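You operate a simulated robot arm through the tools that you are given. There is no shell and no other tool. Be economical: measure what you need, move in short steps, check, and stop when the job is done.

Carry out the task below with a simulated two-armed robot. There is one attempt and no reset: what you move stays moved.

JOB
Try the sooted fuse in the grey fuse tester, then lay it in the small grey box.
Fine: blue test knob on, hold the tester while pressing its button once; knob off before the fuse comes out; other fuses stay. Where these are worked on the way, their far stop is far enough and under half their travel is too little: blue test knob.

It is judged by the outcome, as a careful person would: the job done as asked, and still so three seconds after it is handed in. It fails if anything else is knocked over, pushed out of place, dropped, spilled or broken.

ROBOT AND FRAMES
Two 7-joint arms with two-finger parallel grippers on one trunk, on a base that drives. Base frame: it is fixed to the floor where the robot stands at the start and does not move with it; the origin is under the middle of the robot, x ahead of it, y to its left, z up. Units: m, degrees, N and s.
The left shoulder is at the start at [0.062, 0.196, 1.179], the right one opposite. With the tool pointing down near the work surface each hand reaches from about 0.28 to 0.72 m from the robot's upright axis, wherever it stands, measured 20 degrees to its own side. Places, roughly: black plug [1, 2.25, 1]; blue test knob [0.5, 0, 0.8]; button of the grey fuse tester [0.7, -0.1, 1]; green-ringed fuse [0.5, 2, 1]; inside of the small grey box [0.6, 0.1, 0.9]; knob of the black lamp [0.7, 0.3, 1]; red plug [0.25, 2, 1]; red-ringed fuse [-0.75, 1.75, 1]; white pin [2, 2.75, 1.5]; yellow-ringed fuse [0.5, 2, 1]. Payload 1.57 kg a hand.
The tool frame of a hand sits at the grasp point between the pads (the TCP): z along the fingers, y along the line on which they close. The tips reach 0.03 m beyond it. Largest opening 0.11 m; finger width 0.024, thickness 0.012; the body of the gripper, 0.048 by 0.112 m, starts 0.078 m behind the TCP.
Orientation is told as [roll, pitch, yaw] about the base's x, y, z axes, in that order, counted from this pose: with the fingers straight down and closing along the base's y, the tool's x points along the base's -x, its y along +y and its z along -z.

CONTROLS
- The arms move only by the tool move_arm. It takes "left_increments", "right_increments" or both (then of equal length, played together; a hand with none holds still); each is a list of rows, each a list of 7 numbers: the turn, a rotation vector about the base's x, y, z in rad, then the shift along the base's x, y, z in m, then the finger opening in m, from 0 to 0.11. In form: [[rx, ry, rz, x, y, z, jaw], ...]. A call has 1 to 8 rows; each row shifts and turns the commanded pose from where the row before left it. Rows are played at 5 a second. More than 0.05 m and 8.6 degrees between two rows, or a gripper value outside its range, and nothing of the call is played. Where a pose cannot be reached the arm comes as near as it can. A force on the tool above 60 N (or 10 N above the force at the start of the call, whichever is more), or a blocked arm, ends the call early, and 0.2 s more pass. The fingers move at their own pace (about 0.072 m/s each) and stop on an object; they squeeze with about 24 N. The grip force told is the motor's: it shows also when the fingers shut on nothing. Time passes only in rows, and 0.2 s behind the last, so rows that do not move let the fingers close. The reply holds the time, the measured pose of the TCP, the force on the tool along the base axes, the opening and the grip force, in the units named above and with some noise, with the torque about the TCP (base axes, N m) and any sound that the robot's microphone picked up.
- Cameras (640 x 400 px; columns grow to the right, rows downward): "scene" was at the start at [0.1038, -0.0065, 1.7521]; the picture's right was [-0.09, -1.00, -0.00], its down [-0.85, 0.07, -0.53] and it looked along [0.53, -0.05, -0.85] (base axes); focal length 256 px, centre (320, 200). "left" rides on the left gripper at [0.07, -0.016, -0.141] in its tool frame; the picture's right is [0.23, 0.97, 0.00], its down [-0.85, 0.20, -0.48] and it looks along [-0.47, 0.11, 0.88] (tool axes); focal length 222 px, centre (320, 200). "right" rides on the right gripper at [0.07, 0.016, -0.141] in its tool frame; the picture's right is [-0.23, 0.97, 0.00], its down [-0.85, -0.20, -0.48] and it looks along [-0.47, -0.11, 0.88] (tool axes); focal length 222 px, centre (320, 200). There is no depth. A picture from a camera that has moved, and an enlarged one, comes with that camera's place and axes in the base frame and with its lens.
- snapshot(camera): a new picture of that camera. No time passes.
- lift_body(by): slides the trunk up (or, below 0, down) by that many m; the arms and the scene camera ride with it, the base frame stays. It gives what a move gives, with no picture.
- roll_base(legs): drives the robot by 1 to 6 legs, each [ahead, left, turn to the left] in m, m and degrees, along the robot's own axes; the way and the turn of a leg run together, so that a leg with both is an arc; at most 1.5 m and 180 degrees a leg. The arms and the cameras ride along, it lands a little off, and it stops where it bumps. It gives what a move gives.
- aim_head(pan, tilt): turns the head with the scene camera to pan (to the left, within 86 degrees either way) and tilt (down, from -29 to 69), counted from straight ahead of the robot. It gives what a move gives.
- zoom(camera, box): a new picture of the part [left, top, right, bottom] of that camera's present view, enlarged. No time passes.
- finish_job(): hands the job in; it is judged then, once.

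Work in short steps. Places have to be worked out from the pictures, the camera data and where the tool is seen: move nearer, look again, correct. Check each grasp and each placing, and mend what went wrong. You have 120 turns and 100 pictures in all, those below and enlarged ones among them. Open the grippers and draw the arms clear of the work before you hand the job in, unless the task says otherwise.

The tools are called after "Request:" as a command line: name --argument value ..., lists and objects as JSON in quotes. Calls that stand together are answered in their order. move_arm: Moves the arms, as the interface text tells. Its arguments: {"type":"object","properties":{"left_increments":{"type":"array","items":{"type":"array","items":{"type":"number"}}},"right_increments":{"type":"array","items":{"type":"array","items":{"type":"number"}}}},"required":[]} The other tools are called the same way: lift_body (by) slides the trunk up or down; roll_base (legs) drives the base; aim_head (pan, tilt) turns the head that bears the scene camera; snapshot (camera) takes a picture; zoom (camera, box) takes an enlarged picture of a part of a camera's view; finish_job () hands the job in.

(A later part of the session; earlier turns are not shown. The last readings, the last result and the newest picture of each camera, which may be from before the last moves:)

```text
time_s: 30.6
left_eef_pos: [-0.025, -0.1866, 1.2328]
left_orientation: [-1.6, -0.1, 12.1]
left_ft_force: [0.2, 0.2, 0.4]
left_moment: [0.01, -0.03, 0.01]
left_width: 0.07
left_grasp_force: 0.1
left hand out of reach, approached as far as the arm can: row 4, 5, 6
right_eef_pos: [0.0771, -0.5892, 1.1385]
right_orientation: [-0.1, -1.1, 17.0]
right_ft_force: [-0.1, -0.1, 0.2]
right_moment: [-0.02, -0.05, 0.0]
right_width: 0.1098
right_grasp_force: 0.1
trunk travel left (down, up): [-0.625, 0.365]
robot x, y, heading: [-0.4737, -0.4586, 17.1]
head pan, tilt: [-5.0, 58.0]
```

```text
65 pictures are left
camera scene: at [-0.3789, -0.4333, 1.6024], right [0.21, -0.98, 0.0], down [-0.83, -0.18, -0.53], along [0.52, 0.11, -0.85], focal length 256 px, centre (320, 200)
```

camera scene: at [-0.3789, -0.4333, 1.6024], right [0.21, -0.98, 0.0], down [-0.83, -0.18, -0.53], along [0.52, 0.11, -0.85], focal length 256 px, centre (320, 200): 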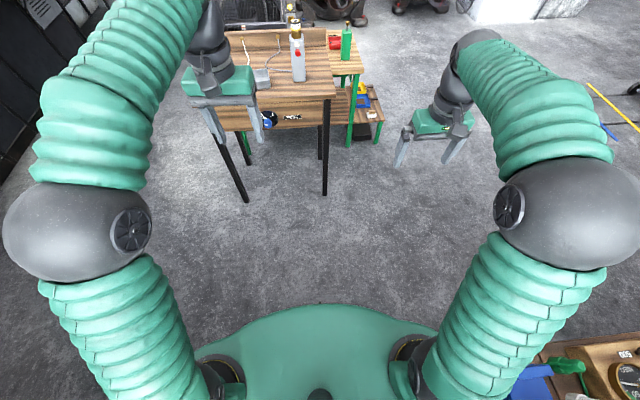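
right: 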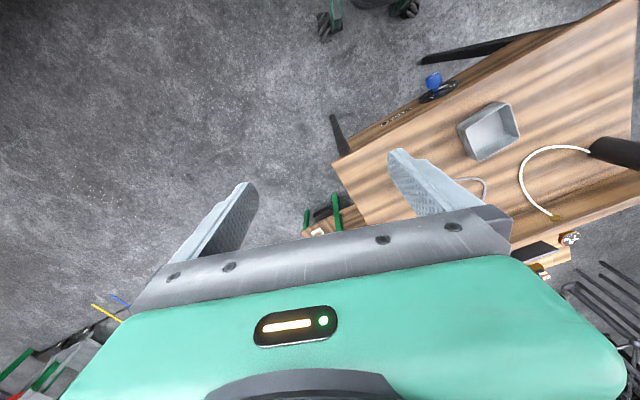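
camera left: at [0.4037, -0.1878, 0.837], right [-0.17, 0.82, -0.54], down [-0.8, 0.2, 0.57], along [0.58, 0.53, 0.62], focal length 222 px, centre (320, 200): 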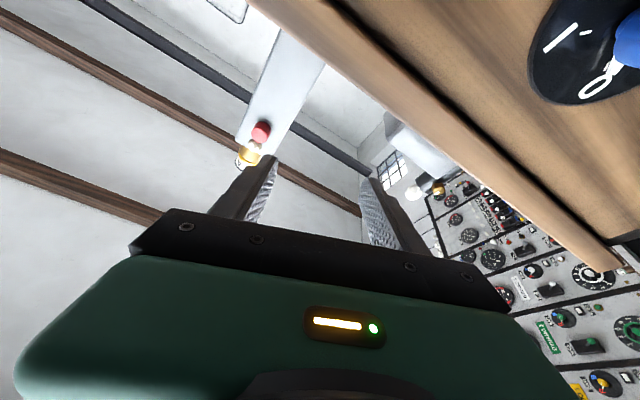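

Back in the relaxed posture. I drive to where the knob is about 0.7 ahead and 0.1 left, then lower the trunk so the hand works near shoulder height.

Request:
roll_base --legs '[[0.379, 0.061, 0]]'

Request:
lift_body --by -0.3

Request:
snapshot --camera "scene"

```text
time_s: 33.0
left_eef_pos: [0.3223, -0.0179, 1.2317]
left_orientation: [-1.5, 0.3, 12.0]
left_ft_force: [0.6, 1.3, -0.2]
left_moment: [0.01, -0.03, 0.01]
left_width: 0.0699
left_grasp_force: 0.0
right_eef_pos: [0.4247, -0.4208, 1.136]
right_orientation: [-0.2, -0.8, 17.1]
right_ft_force: [0.0, -0.3, 0.2]
right_moment: [0.01, -0.04, 0.01]
right_width: 0.11
right_grasp_force: 0.1
trunk travel left (down, up): [-0.625, 0.365]
robot x, y, heading: [-0.1285, -0.2873, 16.9]
head pan, tilt: [-5.0, 58.0]
```

```text
time_s: 36.0
left_eef_pos: [0.3219, -0.0179, 0.9323]
left_orientation: [-1.5, 0.2, 12.2]
left_ft_force: [-1.1, 1.2, 0.0]
left_moment: [0.01, 0.02, 0.03]
left_width: 0.0703
left_grasp_force: 0.0
right_eef_pos: [0.4233, -0.4203, 0.8363]
right_orientation: [-0.1, -0.9, 17.1]
right_ft_force: [0.3, -0.1, 0.1]
right_moment: [-0.01, -0.02, 0.02]
right_width: 0.11
right_grasp_force: 0.0
trunk travel left (down, up): [-0.325, 0.665]
robot x, y, heading: [-0.129, -0.2852, 17.0]
head pan, tilt: [-5.0, 58.0]
```

```text
64 pictures are left
camera scene: at [-0.0303, -0.2633, 1.3021], right [0.21, -0.98, 0.0], down [-0.83, -0.18, -0.53], along [0.52, 0.11, -0.85], focal length 256 px, centre (320, 200)
```

scene: 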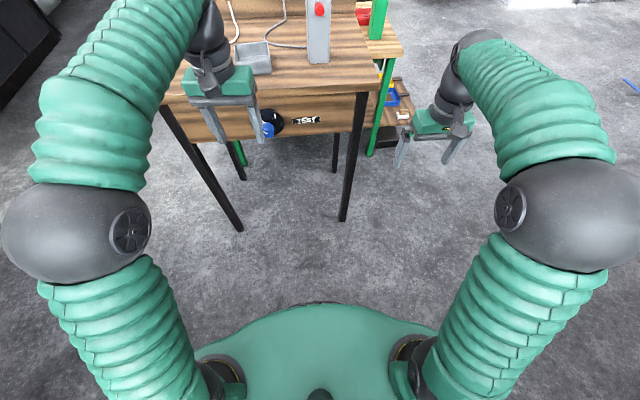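

Now I turn the left hand horizontal again from this better posture.

Request:
move_arm --left_increments '[[0.0417, -0.1365, 0.01, 0.005, 0, -0.0, 0.07], [0.0417, -0.1365, 0.01, 0.005, 0, -0.0, 0.07], [0.0417, -0.1365, 0.01, 0.01, 0, -0.01, 0.07], [0.0417, -0.1365, 0.01, 0.01, 0, -0.02, 0.07], [0.0417, -0.1365, 0.01, 0.01, 0, -0.02, 0.07], [0.0417, -0.1365, 0.01, 0.01, 0, -0.02, 0.07]]'

Request:
move_arm --left_increments '[[0.0417, -0.1365, 0.01, 0.01, 0, -0.02, 0.07], [0.0417, -0.1365, 0.01, 0.01, 0, -0.02, 0.07], [0.0417, -0.1365, 0.01, 0.01, 0, -0.02, 0.07], [0.0417, -0.1365, 0.01, 0.01, 0, -0.02, 0.07], [0.0417, -0.1365, 0.01, 0, 0, -0.02, 0.07]]'

Request:
snapshot --camera "left"

Request:
snapshot --camera "scene"

```text
time_s: 37.4
left_eef_pos: [0.3714, -0.016, 0.8611]
left_orientation: [1.9, -48.8, 14.2]
left_ft_force: [-0.2, 0.1, -0.3]
left_moment: [-0.04, 0.01, 0.01]
left_width: 0.0701
left_grasp_force: 0.1
right_eef_pos: [0.4233, -0.4213, 0.8362]
right_orientation: [-0.1, -0.8, 17.1]
right_ft_force: [0.3, 0.5, 0.9]
right_moment: [-0.01, -0.03, 0.01]
right_width: 0.11
right_grasp_force: 0.0
trunk travel left (down, up): [-0.325, 0.665]
robot x, y, heading: [-0.1311, -0.2925, 17.2]
head pan, tilt: [-5.0, 58.0]
```

```text
time_s: 38.6
left_eef_pos: [0.4024, -0.0053, 0.7683]
left_orientation: [20.6, -86.1, 0.6]
left_ft_force: [0.5, 0.1, 0.4]
left_moment: [0.0, 0.01, 0.01]
left_width: 0.0701
left_grasp_force: 0.0
left hand out of reach, approached as far as the arm can: row 1, 2
right_eef_pos: [0.4255, -0.4205, 0.8363]
right_orientation: [-0.1, -0.7, 17.1]
right_ft_force: [-0.4, -0.8, 0.2]
right_moment: [-0.04, 0.03, 0.01]
right_width: 0.11
right_grasp_force: 0.0
trunk travel left (down, up): [-0.325, 0.665]
robot x, y, heading: [-0.1335, -0.2849, 17.2]
head pan, tilt: [-5.0, 58.0]
```

```text
63 pictures are left
camera left: at [0.2716, -0.0711, 0.7076], right [-0.37, 0.91, -0.2], down [-0.46, 0.01, 0.89], along [0.81, 0.42, 0.41], focal length 222 px, centre (320, 200)
```

left: 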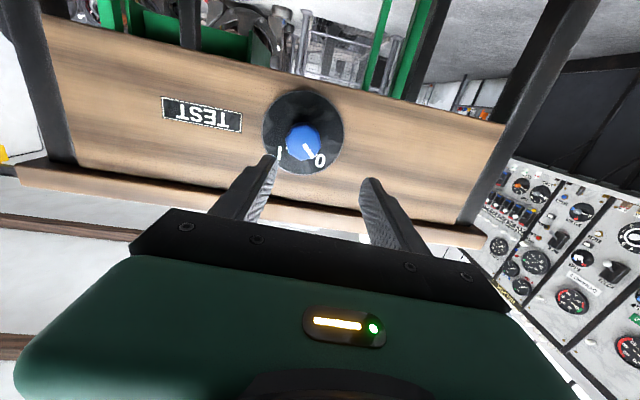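

```text
62 pictures are left
camera scene: at [-0.0288, -0.2628, 1.3019], right [0.21, -0.98, 0.0], down [-0.83, -0.18, -0.53], along [0.52, 0.11, -0.85], focal length 256 px, centre (320, 200)
```

scene: 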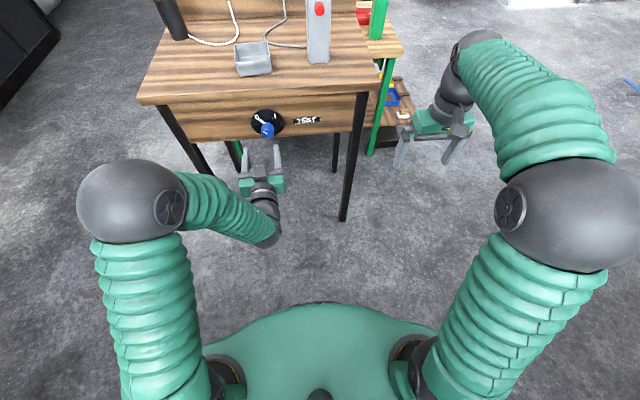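

Good horizontal pose without big drift; knob again at (0.511, 0.016, 0.756). I correct pointing and try a −30° roll here.

Request:
move_arm --left_increments '[[-0.12, -0.054, -0.019, 0.003, -0.002, -0.003, 0.07], [-0.12, -0.054, -0.019, 0.003, -0.002, -0.003, 0.07], [-0.12, -0.054, -0.019, 0.003, -0.002, -0.003, 0.07], [-0.12, -0.054, -0.019, 0.003, -0.002, -0.002, 0.07]]'

Request:
snapshot --camera "left"

```text
time_s: 39.6
left_eef_pos: [0.4189, -0.0498, 0.7852]
left_orientation: [-87.8, -61.4, 104.5]
left_ft_force: [0.4, -0.5, 0.4]
left_moment: [0.02, 0.01, -0.01]
left_width: 0.0702
left_grasp_force: 0.0
left hand out of reach, approached as far as the arm can: row 3, 4
right_eef_pos: [0.424, -0.4213, 0.8359]
right_orientation: [-0.1, -0.8, 17.2]
right_ft_force: [-0.8, 0.7, 0.2]
right_moment: [0.02, -0.01, -0.01]
right_width: 0.1101
right_grasp_force: 0.1
trunk travel left (down, up): [-0.325, 0.665]
robot x, y, heading: [-0.1259, -0.2859, 17.1]
head pan, tilt: [-5.0, 58.0]
```

```text
61 pictures are left
camera left: at [0.2958, -0.1346, 0.734], right [-0.22, 0.71, -0.66], down [-0.61, 0.43, 0.67], along [0.76, 0.56, 0.34], focal length 222 px, centre (320, 200)
```

left: 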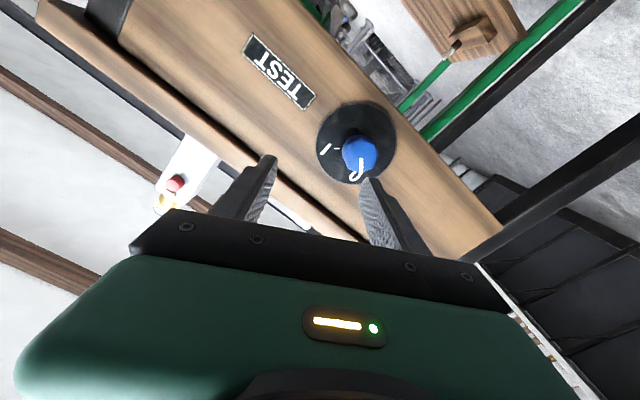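

Limit near −15° on this side; now test the positive side from here.

Request:
move_arm --left_increments '[[0.13, 0.04, 0, -0.001, 0.01, -0.007, 0.07], [0.13, 0.04, 0, -0.001, 0.01, -0.007, 0.07], [0.13, 0.04, 0, -0.001, 0.01, -0.007, 0.07], [0.13, 0.04, 0, -0.001, 0.006, -0.007, 0.07], [0.13, 0.04, 0, 0, 0, 0, 0.07], [0.13, 0.04, 0, 0, 0, 0, 0.07], [0.13, 0.04, 0, 0, 0, 0, 0.07], [0.13, 0.04, 0, 0, 0, 0, 0.07]]'

Request:
move_arm --left_increments '[[0.13, 0.04, 0, 0, 0, 0, 0.07], [0.13, 0.04, 0, 0, 0, 0, 0.07], [0.13, 0.04, 0, 0, 0, 0, 0.07], [0.13, 0.04, 0, 0, 0, 0, 0.07]]'

Request:
snapshot --camera "left"

```text
time_s: 41.4
left_eef_pos: [0.4137, -0.0133, 0.7572]
left_orientation: [87.5, -56.1, -70.9]
left_ft_force: [-0.1, 0.7, 0.2]
left_moment: [0.03, 0.0, -0.02]
left_width: 0.0699
left_grasp_force: 0.1
right_eef_pos: [0.4227, -0.4202, 0.8363]
right_orientation: [-0.2, -0.7, 17.1]
right_ft_force: [0.5, -1.0, -0.1]
right_moment: [0.0, 0.04, 0.01]
right_width: 0.1099
right_grasp_force: 0.0
trunk travel left (down, up): [-0.325, 0.665]
robot x, y, heading: [-0.1281, -0.285, 17.0]
head pan, tilt: [-5.0, 58.0]
```

```text
time_s: 42.4
left_eef_pos: [0.4147, -0.0133, 0.7563]
left_orientation: [88.5, -24.9, -71.6]
left_ft_force: [0.5, 1.1, 0.4]
left_moment: [-0.02, 0.02, -0.02]
left_width: 0.0697
left_grasp_force: 0.0
right_eef_pos: [0.4241, -0.4207, 0.8363]
right_orientation: [-0.1, -0.8, 17.1]
right_ft_force: [0.1, -0.1, 0.5]
right_moment: [-0.02, -0.02, 0.03]
right_width: 0.1099
right_grasp_force: 0.0
trunk travel left (down, up): [-0.325, 0.665]
robot x, y, heading: [-0.1297, -0.2867, 17.0]
head pan, tilt: [-5.0, 58.0]
```

```text
60 pictures are left
camera left: at [0.2619, -0.002, 0.7161], right [-0.17, 0.59, 0.79], down [-0.23, -0.8, 0.55], along [0.96, -0.09, 0.27], focal length 222 px, centre (320, 200)
```

left: 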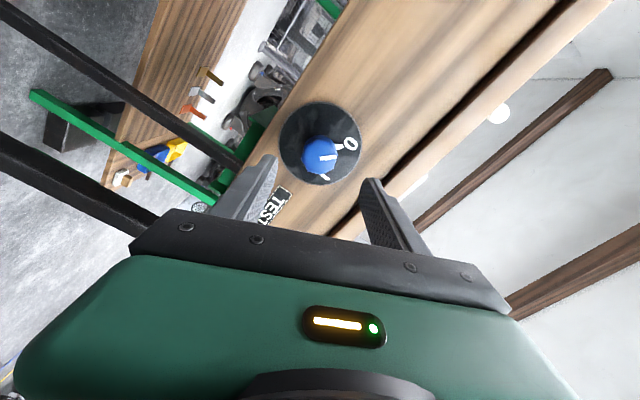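

Plenty of range on the positive side (now +65°). I test to +100°.

Request:
move_arm --left_increments '[[0.13, 0.04, 0, 0, 0, 0, 0.07], [0.13, 0.04, 0, 0, 0, 0, 0.07], [0.13, 0.04, 0, 0, 0, 0, 0.07], [0.13, 0.04, 0, 0, 0, 0, 0.07], [0.13, 0.04, 0, 0, 0, 0, 0.07]]'

Request:
snapshot --camera "left"

```text
time_s: 43.6
left_eef_pos: [0.416, -0.0135, 0.7558]
left_orientation: [89.2, 14.1, -71.8]
left_ft_force: [1.4, -0.8, 0.2]
left_moment: [-0.04, 0.02, 0.03]
left_width: 0.07
left_grasp_force: 0.0
right_eef_pos: [0.4236, -0.4198, 0.8369]
right_orientation: [-0.2, -0.8, 17.2]
right_ft_force: [0.7, -0.1, 0.8]
right_moment: [-0.01, 0.0, 0.0]
right_width: 0.1099
right_grasp_force: 0.1
trunk travel left (down, up): [-0.325, 0.665]
robot x, y, heading: [-0.1313, -0.2868, 17.4]
head pan, tilt: [-5.0, 58.0]
```

```text
59 pictures are left
camera left: at [0.2586, 0.0111, 0.76], right [0.02, -0.01, 1.0], down [-0.18, -0.98, -0.01], along [0.98, -0.18, -0.02], focal length 222 px, centre (320, 200)
```

left: 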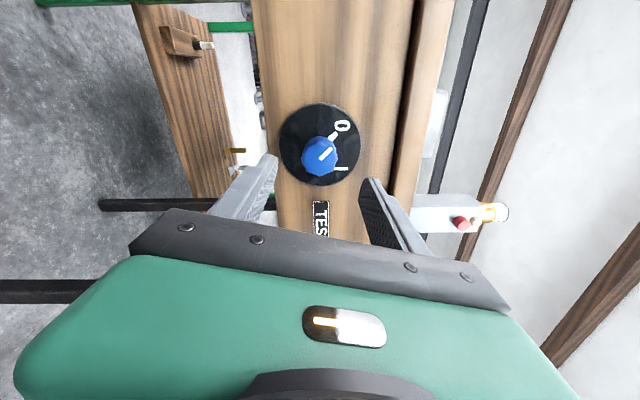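

Full stroke 0→+104° works on-axis and the knob is centred between the fingers. I roll back to ≈0°, then advance.

Request:
move_arm --left_increments '[[-0.134, -0.041, 0, 0, 0, 0, 0.07], [-0.134, -0.041, 0, 0, 0, 0, 0.07], [-0.134, -0.041, 0, 0, 0, 0, 0.07], [-0.134, -0.041, 0, 0, 0, 0, 0.07], [-0.134, -0.041, 0, 0, 0, 0, 0.07], [-0.134, -0.041, 0, 0, 0, 0, 0.07], [-0.134, -0.041, 0, 0, 0, 0, 0.07]]'

Request:
move_arm --left_increments '[[-0.134, -0.041, 0, 0, 0, 0, 0.07], [-0.134, -0.041, 0, 0, 0, 0, 0.07], [-0.134, -0.041, 0, 0, 0, 0, 0.07], [-0.134, -0.041, 0, 0, 0, 0, 0.07], [-0.134, -0.041, 0, 0, 0, 0, 0.07], [-0.134, -0.041, 0, 0, 0, 0, 0.07]]'

Request:
move_arm --left_increments '[[0, 0, 0, 0.019, 0.0058, 0, 0.07], [0, 0, 0, 0.019, 0.0058, 0, 0.07], [0, 0, 0, 0.014, 0.0044, 0, 0.07]]'

Request:
snapshot --camera "left"

Request:
zoom --camera "scene" --box '[220, 90, 320, 190]'

```text
time_s: 45.2
left_eef_pos: [0.4144, -0.0136, 0.756]
left_orientation: [87.8, -42.4, -71.4]
left_ft_force: [0.0, 1.1, -0.1]
left_moment: [0.02, 0.02, 0.02]
left_width: 0.0701
left_grasp_force: 0.0
right_eef_pos: [0.4233, -0.4205, 0.8368]
right_orientation: [-0.2, -0.8, 17.1]
right_ft_force: [0.2, -0.8, 0.0]
right_moment: [0.01, -0.03, 0.02]
right_width: 0.1098
right_grasp_force: 0.0
trunk travel left (down, up): [-0.325, 0.665]
robot x, y, heading: [-0.131, -0.2903, 17.0]
head pan, tilt: [-5.0, 58.0]
```

```text
time_s: 46.6
left_eef_pos: [0.4157, -0.0149, 0.7562]
left_orientation: [-24.7, -88.6, 41.0]
left_ft_force: [0.2, 0.3, -0.7]
left_moment: [-0.02, 0.0, 0.01]
left_width: 0.0698
left_grasp_force: 0.0
right_eef_pos: [0.4253, -0.4203, 0.8358]
right_orientation: [-0.1, -0.8, 17.1]
right_ft_force: [0.3, 0.3, 0.3]
right_moment: [-0.04, 0.0, -0.01]
right_width: 0.11
right_grasp_force: 0.0
trunk travel left (down, up): [-0.325, 0.665]
robot x, y, heading: [-0.1315, -0.286, 17.1]
head pan, tilt: [-5.0, 58.0]
```

```text
time_s: 47.4
left_eef_pos: [0.4689, -0.007, 0.7563]
left_orientation: [-17.8, -88.8, 34.3]
left_ft_force: [-0.9, -0.3, -0.6]
left_moment: [-0.01, 0.02, 0.02]
left_width: 0.0701
left_grasp_force: 0.0
left hand out of reach, approached as far as the arm can: row 1, 3
right_eef_pos: [0.4239, -0.4209, 0.8354]
right_orientation: [-0.1, -0.7, 17.1]
right_ft_force: [0.3, 0.4, 0.0]
right_moment: [0.01, 0.0, 0.0]
right_width: 0.1101
right_grasp_force: 0.0
trunk travel left (down, up): [-0.325, 0.665]
robot x, y, heading: [-0.1293, -0.2878, 17.1]
head pan, tilt: [-5.0, 58.0]
```

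```text
58 pictures are left
camera left: at [0.3356, -0.0627, 0.6917], right [-0.28, 0.93, -0.23], down [-0.5, 0.07, 0.86], along [0.82, 0.36, 0.45], focal length 222 px, centre (320, 200)
```

left: 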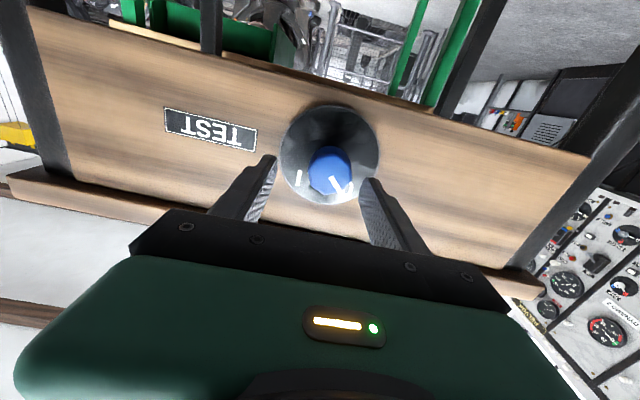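

```text
4.00 times, centred on (270, 140) of scene
camera zoom: at [-0.0297, -0.2635, 1.302], right [0.21, -0.98, 0.0], down [-0.83, -0.18, -0.53], along [0.52, 0.11, -0.85], focal length 1024 px, centre (520, 440)
```

zoom: 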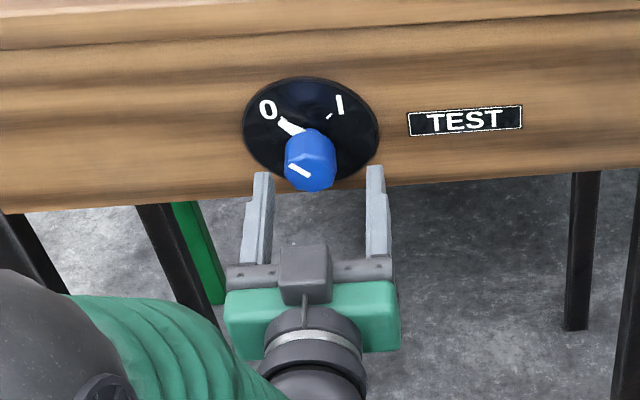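

Hand is 9 mm right of the axis and at the roll limit; I roll +10°, shift left 9 mm and advance 2 cm.

Request:
move_arm --left_increments '[[0.09, 0.027, 0, -0.001, 0.005, 0, 0.07], [0.09, 0.027, 0, -0.001, 0.005, 0, 0.07], [0, 0, 0, 0.01, 0.003, 0, 0.07], [0, 0, 0, 0.012, 0.0035, 0, 0.07]]'

Request:
snapshot --camera "left"

Request:
zoom --camera "scene" --box '[220, 90, 320, 190]'

```text
time_s: 48.4
left_eef_pos: [0.4894, 0.0093, 0.7583]
left_orientation: [83.0, -79.6, -66.4]
left_ft_force: [0.3, -0.2, 0.2]
left_moment: [-0.05, 0.03, 0.02]
left_width: 0.0699
left_grasp_force: 0.1
right_eef_pos: [0.4246, -0.4207, 0.8354]
right_orientation: [-0.1, -0.8, 17.1]
right_ft_force: [-0.4, -0.1, 0.2]
right_moment: [-0.01, 0.01, -0.01]
right_width: 0.1098
right_grasp_force: 0.1
trunk travel left (down, up): [-0.325, 0.665]
robot x, y, heading: [-0.1322, -0.288, 17.2]
head pan, tilt: [-5.0, 58.0]
```

```text
56 pictures are left
camera left: at [0.3531, -0.0338, 0.6909], right [-0.29, 0.96, -0.05], down [-0.45, -0.09, 0.89], along [0.85, 0.28, 0.46], focal length 222 px, centre (320, 200)
```

left: 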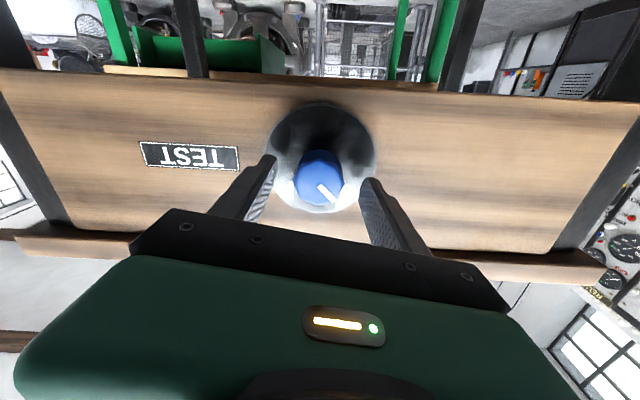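

```text
4.00 times, centred on (270, 140) of scene
camera zoom: at [-0.0297, -0.2636, 1.302], right [0.21, -0.98, 0.0], down [-0.83, -0.18, -0.53], along [0.52, 0.11, -0.85], focal length 1024 px, centre (520, 440)
```

zoom: 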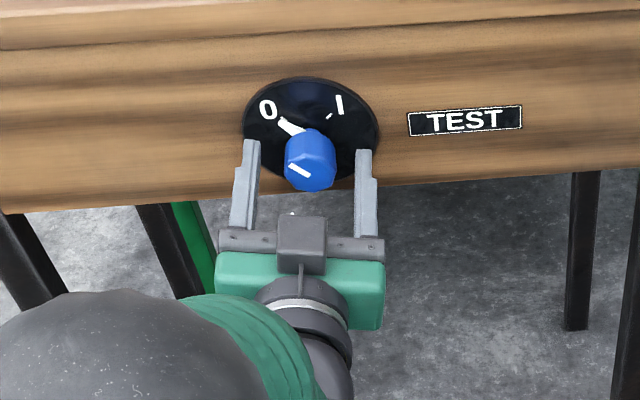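

Fingers straddle the knob. I advance 8 mm more and close.

Request:
move_arm --left_increments '[[0, 0, 0, 0.0076, 0.0023, -0.002, 0.07], [0, 0, 0, 0, 0, 0, 0.0], [0, 0, 0, 0, 0, 0, 0.0], [0, 0, 0, 0, 0, 0, 0.0], [0, 0, 0, 0, 0, 0, 0.0]]'

Request:
zoom --camera "scene" --box '[220, 90, 320, 190]'

```text
time_s: 49.6
left_eef_pos: [0.4968, 0.0091, 0.7558]
left_orientation: [82.9, -79.5, -66.4]
left_ft_force: [1.2, -5.8, -1.7]
left_moment: [0.15, -0.19, 1.13]
left_width: 0.0376
left_grasp_force: 44.3
right_eef_pos: [0.423, -0.4214, 0.8364]
right_orientation: [0.0, -0.8, 17.2]
right_ft_force: [0.2, 0.4, -0.2]
right_moment: [-0.02, 0.01, -0.02]
right_width: 0.1098
right_grasp_force: 0.0
trunk travel left (down, up): [-0.325, 0.665]
robot x, y, heading: [-0.1315, -0.288, 17.2]
head pan, tilt: [-5.0, 58.0]
```

```text
4.00 times, centred on (270, 140) of scene
camera zoom: at [-0.0291, -0.2649, 1.3019], right [0.21, -0.98, 0.0], down [-0.83, -0.18, -0.53], along [0.52, 0.11, -0.85], focal length 1024 px, centre (520, 440)
```

zoom: 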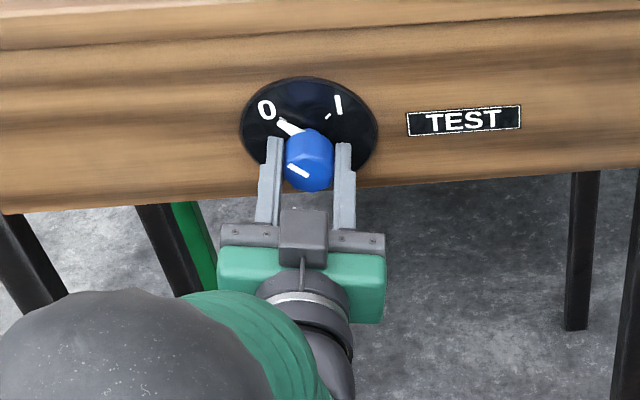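

Knob gripped (37.6 mm). I relieve the side force slightly and start turning clockwise.

Request:
move_arm --left_increments '[[0, 0, 0, 0.001, -0.003, 0, 0], [0.1, 0.031, 0, 0, 0, 0, 0], [0.1, 0.031, 0, 0, 0, 0, 0], [0.1, 0.031, 0, 0, 0, 0, 0], [0.1, 0.031, 0, 0, 0, 0, 0], [0.1, 0.031, 0, 0, 0, 0, 0]]'

Request:
zoom --camera "scene" --box '[220, 90, 320, 190]'

```text
time_s: 51.0
left_eef_pos: [0.4964, 0.0097, 0.7568]
left_orientation: [87.6, -49.6, -71.0]
left_ft_force: [-0.9, 0.7, -2.5]
left_moment: [0.02, -0.18, 1.62]
left_width: 0.0375
left_grasp_force: 43.4
right_eef_pos: [0.4234, -0.4199, 0.836]
right_orientation: [-0.1, -0.9, 17.1]
right_ft_force: [0.2, -1.0, -0.6]
right_moment: [0.02, -0.01, 0.02]
right_width: 0.11
right_grasp_force: 0.0
trunk travel left (down, up): [-0.325, 0.665]
robot x, y, heading: [-0.1289, -0.2926, 17.2]
head pan, tilt: [-5.0, 58.0]
```

```text
4.00 times, centred on (270, 140) of scene
camera zoom: at [-0.0298, -0.2634, 1.302], right [0.21, -0.98, 0.0], down [-0.83, -0.18, -0.53], along [0.52, 0.11, -0.85], focal length 1024 px, centre (520, 440)
```

zoom: 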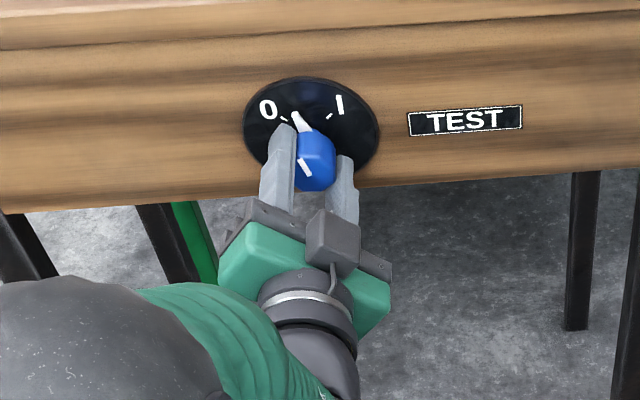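

The knob turns with the hand. I go on to the far stop.

Request:
move_arm --left_increments '[[0.1, 0.031, 0, 0, 0, 0, 0], [0.1, 0.031, 0, 0, 0, 0, 0], [0.1, 0.031, 0, 0, 0, 0, 0], [0.1, 0.031, 0, 0, 0, 0, 0], [0.1, 0.031, 0, 0, 0, 0, 0], [0.1, 0.031, 0, 0, 0, 0, 0], [0.1, 0.031, 0, 0, 0, 0, 0]]'

Request:
zoom --camera "scene" --box '[220, 90, 320, 190]'

```text
time_s: 52.6
left_eef_pos: [0.4976, 0.0093, 0.7559]
left_orientation: [88.5, -7.5, -71.7]
left_ft_force: [-3.7, -0.9, -7.3]
left_moment: [0.37, -0.93, 0.39]
left_width: 0.0375
left_grasp_force: 43.6
right_eef_pos: [0.4239, -0.4208, 0.8364]
right_orientation: [-0.2, -0.8, 17.1]
right_ft_force: [0.4, -0.4, 0.2]
right_moment: [0.02, 0.0, 0.0]
right_width: 0.1103
right_grasp_force: 0.1
trunk travel left (down, up): [-0.325, 0.665]
robot x, y, heading: [-0.1302, -0.2877, 17.1]
head pan, tilt: [-5.0, 58.0]
```

```text
4.00 times, centred on (270, 140) of scene
camera zoom: at [-0.0295, -0.2633, 1.3019], right [0.21, -0.98, 0.0], down [-0.83, -0.18, -0.53], along [0.52, 0.11, -0.85], focal length 1024 px, centre (520, 440)
```

zoom: 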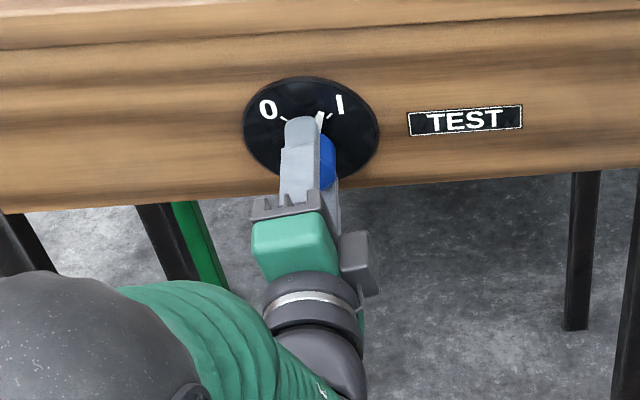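

About 72° turned; pointer almost at I. A little more, small steps.

Request:
move_arm --left_increments '[[0.08, 0.025, 0, 0, 0, 0, 0], [0.08, 0.025, 0, 0, 0, 0, 0], [0.08, 0.025, 0, 0, 0, 0, 0], [0.08, 0.025, 0, 0, 0, 0, 0]]'

Request:
zoom --camera "scene" --box '[220, 90, 320, 190]'

```text
time_s: 53.6
left_eef_pos: [0.498, 0.0099, 0.7545]
left_orientation: [88.7, 11.6, -71.7]
left_ft_force: [-2.7, -1.7, -16.0]
left_moment: [0.32, -1.06, 0.46]
left_width: 0.0369
left_grasp_force: 43.8
right_eef_pos: [0.424, -0.4203, 0.8362]
right_orientation: [-0.1, -0.7, 17.1]
right_ft_force: [-0.5, -0.8, -0.2]
right_moment: [0.02, 0.0, 0.0]
right_width: 0.1099
right_grasp_force: 0.2
trunk travel left (down, up): [-0.325, 0.665]
robot x, y, heading: [-0.1286, -0.2868, 17.2]
head pan, tilt: [-5.0, 58.0]
```

```text
4.00 times, centred on (270, 140) of scene
camera zoom: at [-0.0279, -0.2627, 1.3016], right [0.21, -0.98, 0.0], down [-0.83, -0.18, -0.53], along [0.51, 0.11, -0.85], focal length 1024 px, centre (520, 440)
```

zoom: 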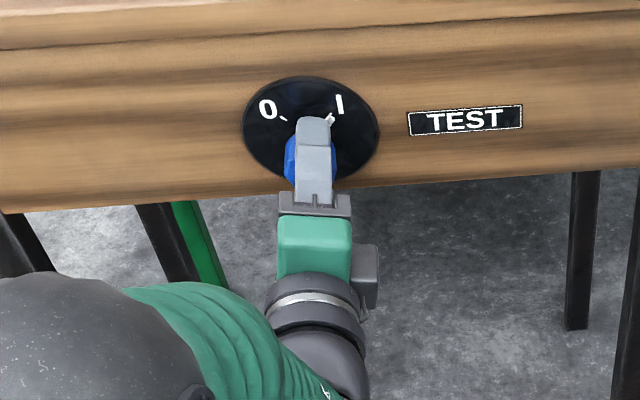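

Pointer is on the I mark. I open and back straight off, then check the dial.

Request:
move_arm --left_increments '[[0, 0, 0, 0, 0, 0, 0.06], [0, 0, 0, 0, 0, 0, 0.06], [0, 0, 0, -0.03, -0.009, 0, 0.06], [0, 0, 0, -0.04, -0.012, 0, 0.06], [0, 0, 0, -0.02, -0.006, 0, 0.06]]'

Request:
snapshot --camera "left"

```text
time_s: 54.8
left_eef_pos: [0.4065, -0.0159, 0.7564]
left_orientation: [88.9, 11.5, -71.7]
left_ft_force: [-0.2, -0.1, 0.3]
left_moment: [-0.02, 0.0, 0.0]
left_width: 0.0599
left_grasp_force: 0.0
right_eef_pos: [0.4224, -0.4213, 0.8371]
right_orientation: [-0.1, -0.8, 17.1]
right_ft_force: [-0.2, 0.5, -0.3]
right_moment: [0.02, -0.03, 0.02]
right_width: 0.11
right_grasp_force: 0.1
trunk travel left (down, up): [-0.325, 0.665]
robot x, y, heading: [-0.1312, -0.2872, 17.4]
head pan, tilt: [-5.0, 58.0]
```

```text
50 pictures are left
camera left: at [0.2491, 0.0075, 0.757], right [0.01, 0.03, 1.0], down [-0.17, -0.98, 0.03], along [0.98, -0.17, 0.0], focal length 222 px, centre (320, 200)
```

left: 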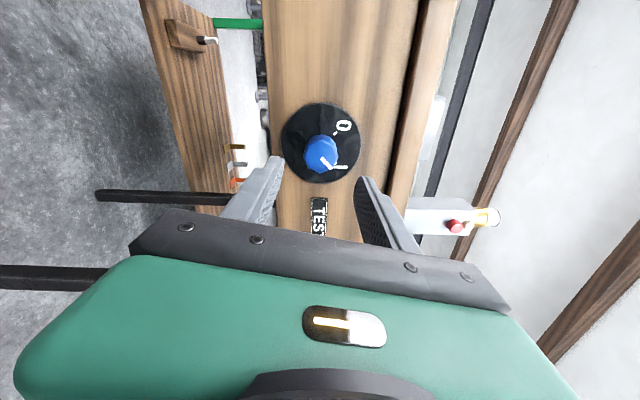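

Knob is on I. Now I raise the trunk 0.27 and drive 0.17 closer so the right hand can hold the tester from above and the left can press horizontally.

Request:
lift_body --by 0.28

Request:
roll_base --legs '[[0.17, 0, 0]]'

Request:
snapshot --camera "scene"

```text
time_s: 57.6
left_eef_pos: [0.407, -0.0168, 1.0364]
left_orientation: [88.9, 11.5, -71.7]
left_ft_force: [0.7, -0.2, -0.7]
left_moment: [-0.01, 0.01, 0.0]
left_width: 0.0598
left_grasp_force: 0.2
right_eef_pos: [0.4241, -0.4194, 1.1165]
right_orientation: [-0.2, -0.8, 17.2]
right_ft_force: [-0.3, 0.8, -0.1]
right_moment: [-0.01, -0.03, 0.01]
right_width: 0.1101
right_grasp_force: 0.0
trunk travel left (down, up): [-0.605, 0.385]
robot x, y, heading: [-0.1297, -0.2843, 17.0]
head pan, tilt: [-5.0, 58.0]
```

```text
time_s: 59.1
left_eef_pos: [0.5675, 0.033, 1.0373]
left_orientation: [89.0, 11.5, -71.6]
left_ft_force: [-0.4, 0.4, 0.7]
left_moment: [-0.01, -0.02, -0.01]
left_width: 0.0601
left_grasp_force: 0.0
right_eef_pos: [0.5849, -0.3691, 1.1176]
right_orientation: [-0.1, -0.9, 17.3]
right_ft_force: [0.8, 0.3, 0.8]
right_moment: [0.01, 0.01, -0.02]
right_width: 0.1099
right_grasp_force: 0.1
trunk travel left (down, up): [-0.605, 0.385]
robot x, y, heading: [0.0305, -0.2407, 17.4]
head pan, tilt: [-5.0, 58.0]
```

```text
49 pictures are left
camera scene: at [0.1303, -0.2139, 1.5823], right [0.21, -0.98, 0.0], down [-0.83, -0.18, -0.53], along [0.52, 0.11, -0.85], focal length 256 px, centre (320, 200)
```

scene: 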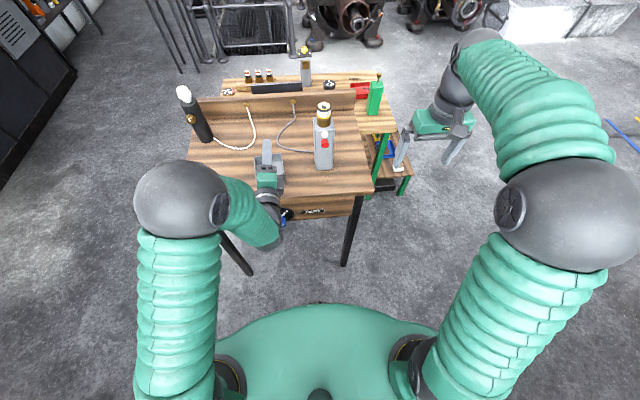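

Everything consistent. I raise the right hand to 1.22 and bring it over the tester, open.

Request:
move_arm --right_increments '[[0, 0, 0, 0, 0, 0.05, 0.11], [0, 0, 0, 0, 0, 0.05, 0.11], [0, 0, 0, 0.02, 0.045, 0.01, 0.11], [0, 0, 0, 0.02, 0.045, 0, 0.11], [0, 0, 0, 0.02, 0.045, 0, 0.11], [0, 0, 0, 0.02, 0.045, 0, 0.11], [0, 0, 0, 0.02, 0.045, 0, 0.11], [0, 0, 0, 0.015, 0.045, 0, 0.11]]'

Request:
snapshot --camera "right"

Request:
snapshot --camera "scene"

```text
refused: row 3 steps farther than a row can; nothing moved
```

```text
48 pictures are left
camera right: at [0.5112, -0.3762, 1.2582], right [-0.07, 1.0, 0.0], down [0.87, 0.06, 0.49], along [0.49, 0.04, -0.87], focal length 222 px, centre (320, 200)
```

right: 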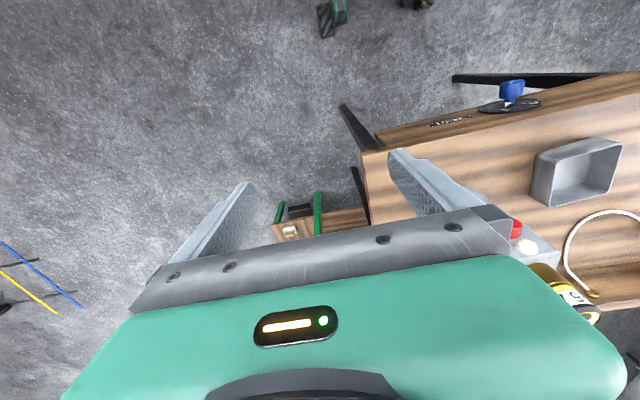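

```text
47 pictures are left
camera scene: at [0.1303, -0.2139, 1.5823], right [0.21, -0.98, 0.0], down [-0.83, -0.18, -0.53], along [0.52, 0.11, -0.85], focal length 256 px, centre (320, 200)
```

scene: 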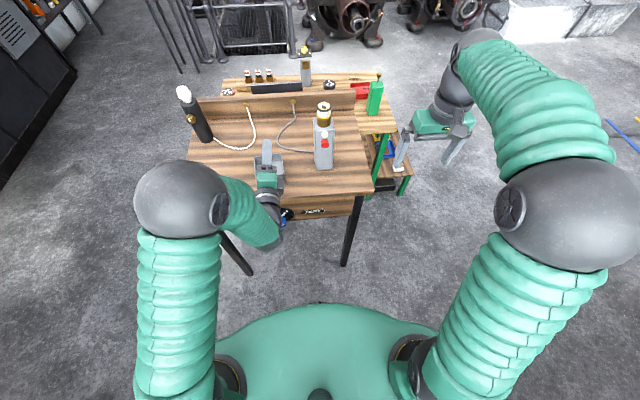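

Step too long; I shorten the rows.

Request:
move_arm --right_increments '[[0, 0, 0, 0, 0, 0.05, 0.11], [0, 0, 0, 0, 0, 0.05, 0.11], [0, 0, 0, 0.015, 0.04, 0.01, 0.11], [0, 0, 0, 0.018, 0.04, 0, 0.11], [0, 0, 0, 0.018, 0.04, 0, 0.11], [0, 0, 0, 0.018, 0.04, 0, 0.11], [0, 0, 0, 0.018, 0.04, 0, 0.11], [0, 0, 0, 0.015, 0.04, 0, 0.11]]'

Request:
move_arm --right_increments '[[0, 0, 0, 0.013, 0.03, 0, 0.11]]'

Request:
snapshot --camera "right"

Request:
snapshot --camera "scene"

```text
time_s: 60.9
left_eef_pos: [0.571, 0.0357, 1.0351]
left_orientation: [88.7, 11.5, -71.7]
left_ft_force: [-0.6, 0.8, 0.2]
left_moment: [0.02, -0.02, -0.04]
left_width: 0.06
left_grasp_force: 0.0
right_eef_pos: [0.629, -0.17, 1.1989]
right_orientation: [-0.2, -0.7, 17.2]
right_ft_force: [-0.7, -0.1, -1.2]
right_moment: [-0.04, 0.02, -0.02]
right_width: 0.11
right_grasp_force: 0.1
right hand out of reach, approached as far as the arm can: row 6, 7, 8
trunk travel left (down, up): [-0.605, 0.385]
robot x, y, heading: [0.0312, -0.2347, 17.1]
head pan, tilt: [-5.0, 58.0]
```

```text
time_s: 61.3
left_eef_pos: [0.5665, 0.0356, 1.0362]
left_orientation: [88.9, 11.4, -71.6]
left_ft_force: [0.5, -0.2, 0.3]
left_moment: [0.01, 0.04, 0.01]
left_width: 0.0601
left_grasp_force: 0.1
right_eef_pos: [0.6248, -0.1509, 1.1861]
right_orientation: [-0.1, -0.9, 17.1]
right_ft_force: [-1.9, -0.4, 0.0]
right_moment: [0.01, 0.0, -0.02]
right_width: 0.11
right_grasp_force: 0.0
right hand out of reach, approached as far as the arm can: row 1
trunk travel left (down, up): [-0.605, 0.385]
robot x, y, heading: [0.0326, -0.2371, 17.3]
head pan, tilt: [-5.0, 58.0]
```

```text
46 pictures are left
camera right: at [0.5507, -0.1571, 1.3272], right [-0.07, 1.0, 0.0], down [0.87, 0.06, 0.49], along [0.49, 0.04, -0.87], focal length 222 px, centre (320, 200)
```

right: 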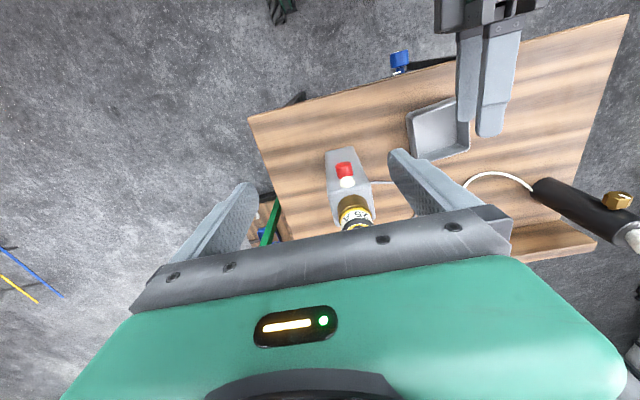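

```text
45 pictures are left
camera scene: at [0.1331, -0.2115, 1.582], right [0.21, -0.98, 0.0], down [-0.83, -0.18, -0.53], along [0.52, 0.11, -0.85], focal length 256 px, centre (320, 200)
```

scene: 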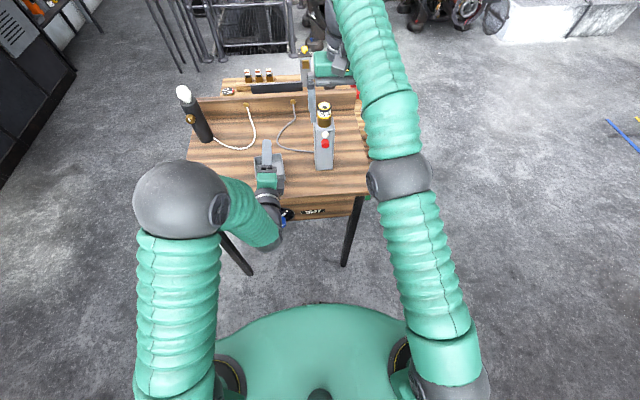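

Right arm is stretched because of the height. I raise the trunk 0.12 and drive 0.06 closer.

Request:
lift_body --by 0.12

Request:
roll_base --legs '[[0.06, 0, 0]]'

Request:
move_arm --right_increments '[[0, 0, 0, 0.008, 0.018, -0.02, 0.11], [0, 0, 0, 0.008, 0.018, -0.03, 0.11], [0, 0, 0, 0, 0, -0.03, 0.11], [0, 0, 0, 0, 0, -0.02, 0.11]]'

Request:
snapshot --camera "right"

Request:
snapshot --camera "scene"

```text
time_s: 62.8
left_eef_pos: [0.5681, 0.0356, 1.1563]
left_orientation: [89.0, 11.5, -71.6]
left_ft_force: [0.1, 0.3, -0.4]
left_moment: [0.0, 0.04, 0.03]
left_width: 0.0604
left_grasp_force: 0.1
right_eef_pos: [0.6258, -0.1521, 1.3067]
right_orientation: [-0.1, -0.9, 17.2]
right_ft_force: [0.4, -0.3, 0.6]
right_moment: [-0.01, 0.0, -0.01]
right_width: 0.1099
right_grasp_force: 0.0
trunk travel left (down, up): [-0.725, 0.265]
robot x, y, heading: [0.0331, -0.2364, 17.1]
head pan, tilt: [-5.0, 58.0]
```

```text
time_s: 63.7
left_eef_pos: [0.6172, 0.0495, 1.1616]
left_orientation: [89.2, 11.3, -71.7]
left_ft_force: [-0.6, 0.7, 0.5]
left_moment: [0.0, -0.04, 0.06]
left_width: 0.0601
left_grasp_force: 0.0
right_eef_pos: [0.6732, -0.1371, 1.3111]
right_orientation: [0.0, -1.5, 17.2]
right_ft_force: [-0.4, 0.2, -0.9]
right_moment: [0.0, -0.04, 0.04]
right_width: 0.11
right_grasp_force: 0.1
trunk travel left (down, up): [-0.725, 0.265]
robot x, y, heading: [0.0883, -0.2176, 17.1]
head pan, tilt: [-5.0, 58.0]
```

```text
time_s: 64.7
left_eef_pos: [0.6246, 0.0508, 1.1566]
left_orientation: [88.8, 11.5, -71.7]
left_ft_force: [0.9, 0.5, -0.3]
left_moment: [0.0, -0.05, -0.01]
left_width: 0.0598
left_grasp_force: 0.1
right_eef_pos: [0.6954, -0.1014, 1.2061]
right_orientation: [-0.1, -1.0, 17.2]
right_ft_force: [-1.0, 0.6, -0.3]
right_moment: [0.01, 0.02, -0.04]
right_width: 0.1101
right_grasp_force: 0.1
right hand out of reach, approached as far as the arm can: row 1
trunk travel left (down, up): [-0.725, 0.265]
robot x, y, heading: [0.0887, -0.2232, 16.9]
head pan, tilt: [-5.0, 58.0]
```

```text
44 pictures are left
camera right: at [0.6203, -0.108, 1.3469], right [-0.07, 1.0, 0.0], down [0.87, 0.06, 0.49], along [0.49, 0.04, -0.87], focal length 222 px, centre (320, 200)
```

right: 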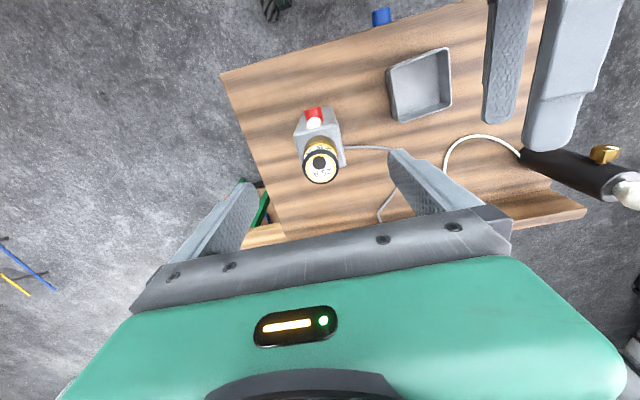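

```text
43 pictures are left
camera scene: at [0.192, -0.1947, 1.7018], right [0.21, -0.98, 0.0], down [-0.83, -0.18, -0.53], along [0.52, 0.11, -0.85], focal length 256 px, centre (320, 200)
```

scene: 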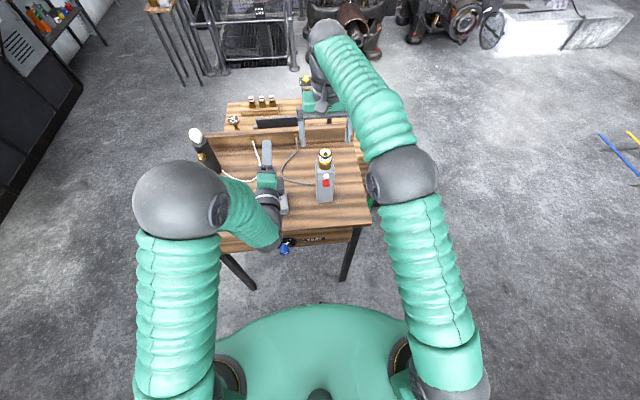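

The fuse is right under the right TCP. I descend to z ≈ 1.066 with the fingers open astride the tester.

Request:
move_arm --right_increments '[[0, 0, 0, 0, 0, -0.04, 0.11], [0, 0, 0, 0, 0, -0.04, 0.11], [0, 0, 0, 0, 0, -0.03, 0.11], [0, 0, 0, 0, 0, -0.028, 0.11], [0, 0, 0, 0, 0, 0, 0.11]]'

Request:
snapshot --camera "right"

Request:
zoom --camera "scene" --box '[250, 100, 400, 220]'

```text
time_s: 65.9
left_eef_pos: [0.6244, 0.0513, 1.158]
left_orientation: [88.8, 11.4, -71.6]
left_ft_force: [-0.2, -0.5, 0.4]
left_moment: [0.0, 0.0, 0.01]
left_width: 0.0597
left_grasp_force: 0.0
right_eef_pos: [0.6931, -0.1029, 1.0661]
right_orientation: [-0.2, -1.0, 17.2]
right_ft_force: [0.7, -0.1, -0.1]
right_moment: [-0.01, 0.02, 0.0]
right_width: 0.1099
right_grasp_force: 0.1
trunk travel left (down, up): [-0.725, 0.265]
robot x, y, heading: [0.0916, -0.2224, 16.9]
head pan, tilt: [-5.0, 58.0]
```

```text
42 pictures are left
camera right: at [0.6187, -0.1092, 1.2075], right [-0.07, 1.0, 0.0], down [0.87, 0.06, 0.49], along [0.49, 0.04, -0.87], focal length 222 px, centre (320, 200)
```

right: 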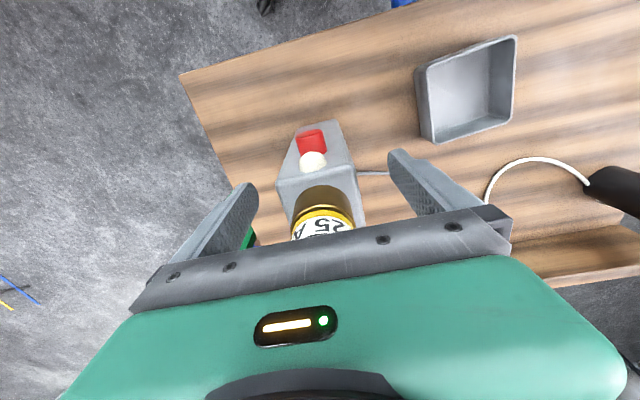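

```text
3.33 times, centred on (325, 160) of scene
camera zoom: at [0.1905, -0.1943, 1.702], right [0.21, -0.98, 0.0], down [-0.83, -0.18, -0.53], along [0.52, 0.11, -0.85], focal length 853 px, centre (303, 333)
```

zoom: 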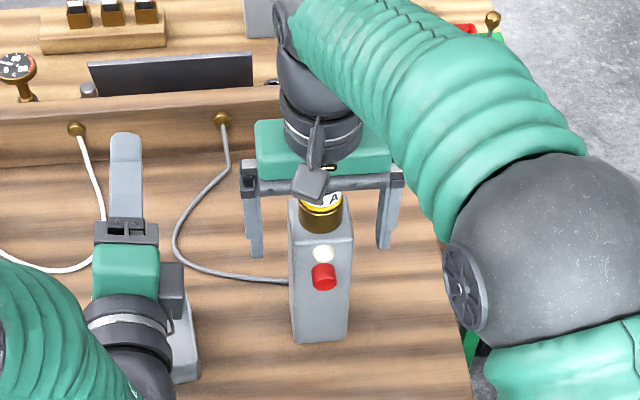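

Aligned with the tester's sides and centred. I close the right hand on the tester.

Request:
move_arm --right_increments '[[0, 0, 0, 0, 0, 0, 0.07], [0, 0, 0, 0, 0, 0, 0.03], [0, 0, 0, 0, 0, 0, 0.03], [0, 0, 0, 0, 0, 0, 0.03]]'

```text
time_s: 66.9
left_eef_pos: [0.625, 0.0502, 1.1566]
left_orientation: [88.9, 11.5, -71.7]
left_ft_force: [0.2, -0.6, -0.2]
left_moment: [-0.01, -0.04, -0.01]
left_width: 0.0598
left_grasp_force: 0.0
right_eef_pos: [0.6922, -0.1037, 1.066]
right_orientation: [-0.1, -1.0, 17.2]
right_ft_force: [0.4, -1.0, 0.2]
right_moment: [-0.07, -0.09, 0.0]
right_width: 0.0598
right_grasp_force: 23.9
trunk travel left (down, up): [-0.725, 0.265]
robot x, y, heading: [0.0891, -0.2247, 17.3]
head pan, tilt: [-5.0, 58.0]
```

Tester held (59.8 mm). Now the left hand, closed, goes to a spot in front of the button.

Request:
move_arm --left_increments '[[0, 0, 0, -0.035, -0.01, -0.02, 0.0], [0, 0, 0, -0.035, -0.01, -0.02, 0.0], [0, 0, 0, 0, -0.03, -0.03, 0.0], [0, 0, 0, 0, -0.035, -0.02, 0.0], [0, 0, 0, 0, -0.035, -0.02, 0.0], [0, 0, 0, 0.01, -0.03, -0.015, 0.0], [0, 0, 0, 0.01, -0.03, -0.01, 0.0]]'

Request:
snapshot --camera "left"

Request:
zoom --camera "scene" --box '[250, 100, 400, 220]'

```text
time_s: 68.4
left_eef_pos: [0.5773, -0.0146, 1.0387]
left_orientation: [89.6, 10.4, -60.5]
left_ft_force: [-0.3, -0.1, -0.5]
left_moment: [0.0, 0.02, -0.03]
left_width: 0.0
left_grasp_force: 21.2
right_eef_pos: [0.6919, -0.1047, 1.0671]
right_orientation: [-0.2, -1.1, 17.1]
right_ft_force: [1.3, 1.1, -4.2]
right_moment: [-0.02, 0.05, -0.02]
right_width: 0.0596
right_grasp_force: 23.9
trunk travel left (down, up): [-0.725, 0.265]
robot x, y, heading: [0.0878, -0.2183, 17.2]
head pan, tilt: [-5.0, 58.0]
stopped in row 7 (left hand): the arm was blocked; the commanded pose is now the measured one
```

```text
40 pictures are left
camera left: at [0.4182, -0.0207, 1.0362], right [-0.02, 0.04, 1.0], down [0.02, -1.0, 0.04], along [1.0, 0.02, 0.02], focal length 222 px, centre (320, 200)
```

left: 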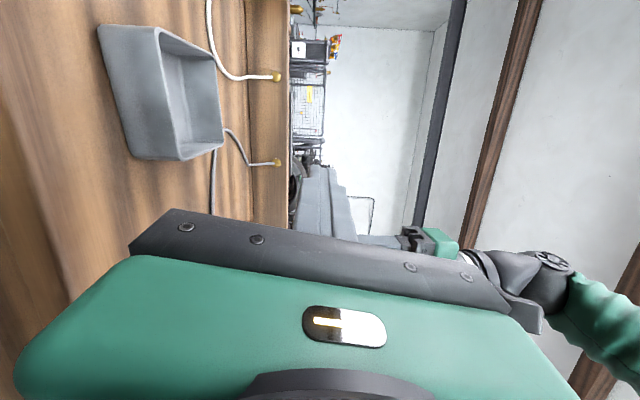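

```text
3.33 times, centred on (325, 160) of scene
camera zoom: at [0.1907, -0.1942, 1.7005], right [0.21, -0.98, 0.0], down [-0.83, -0.18, -0.53], along [0.52, 0.11, -0.85], focal length 853 px, centre (303, 333)
```

zoom: 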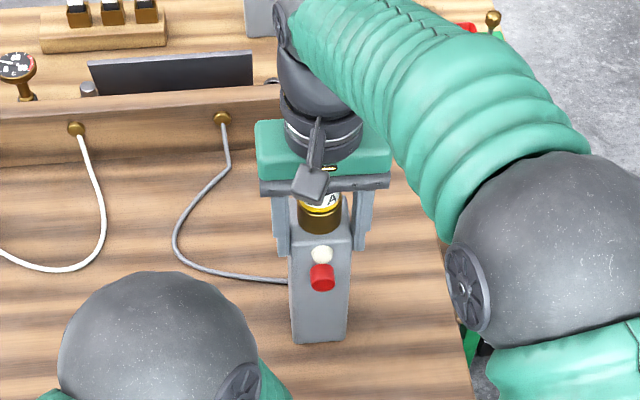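

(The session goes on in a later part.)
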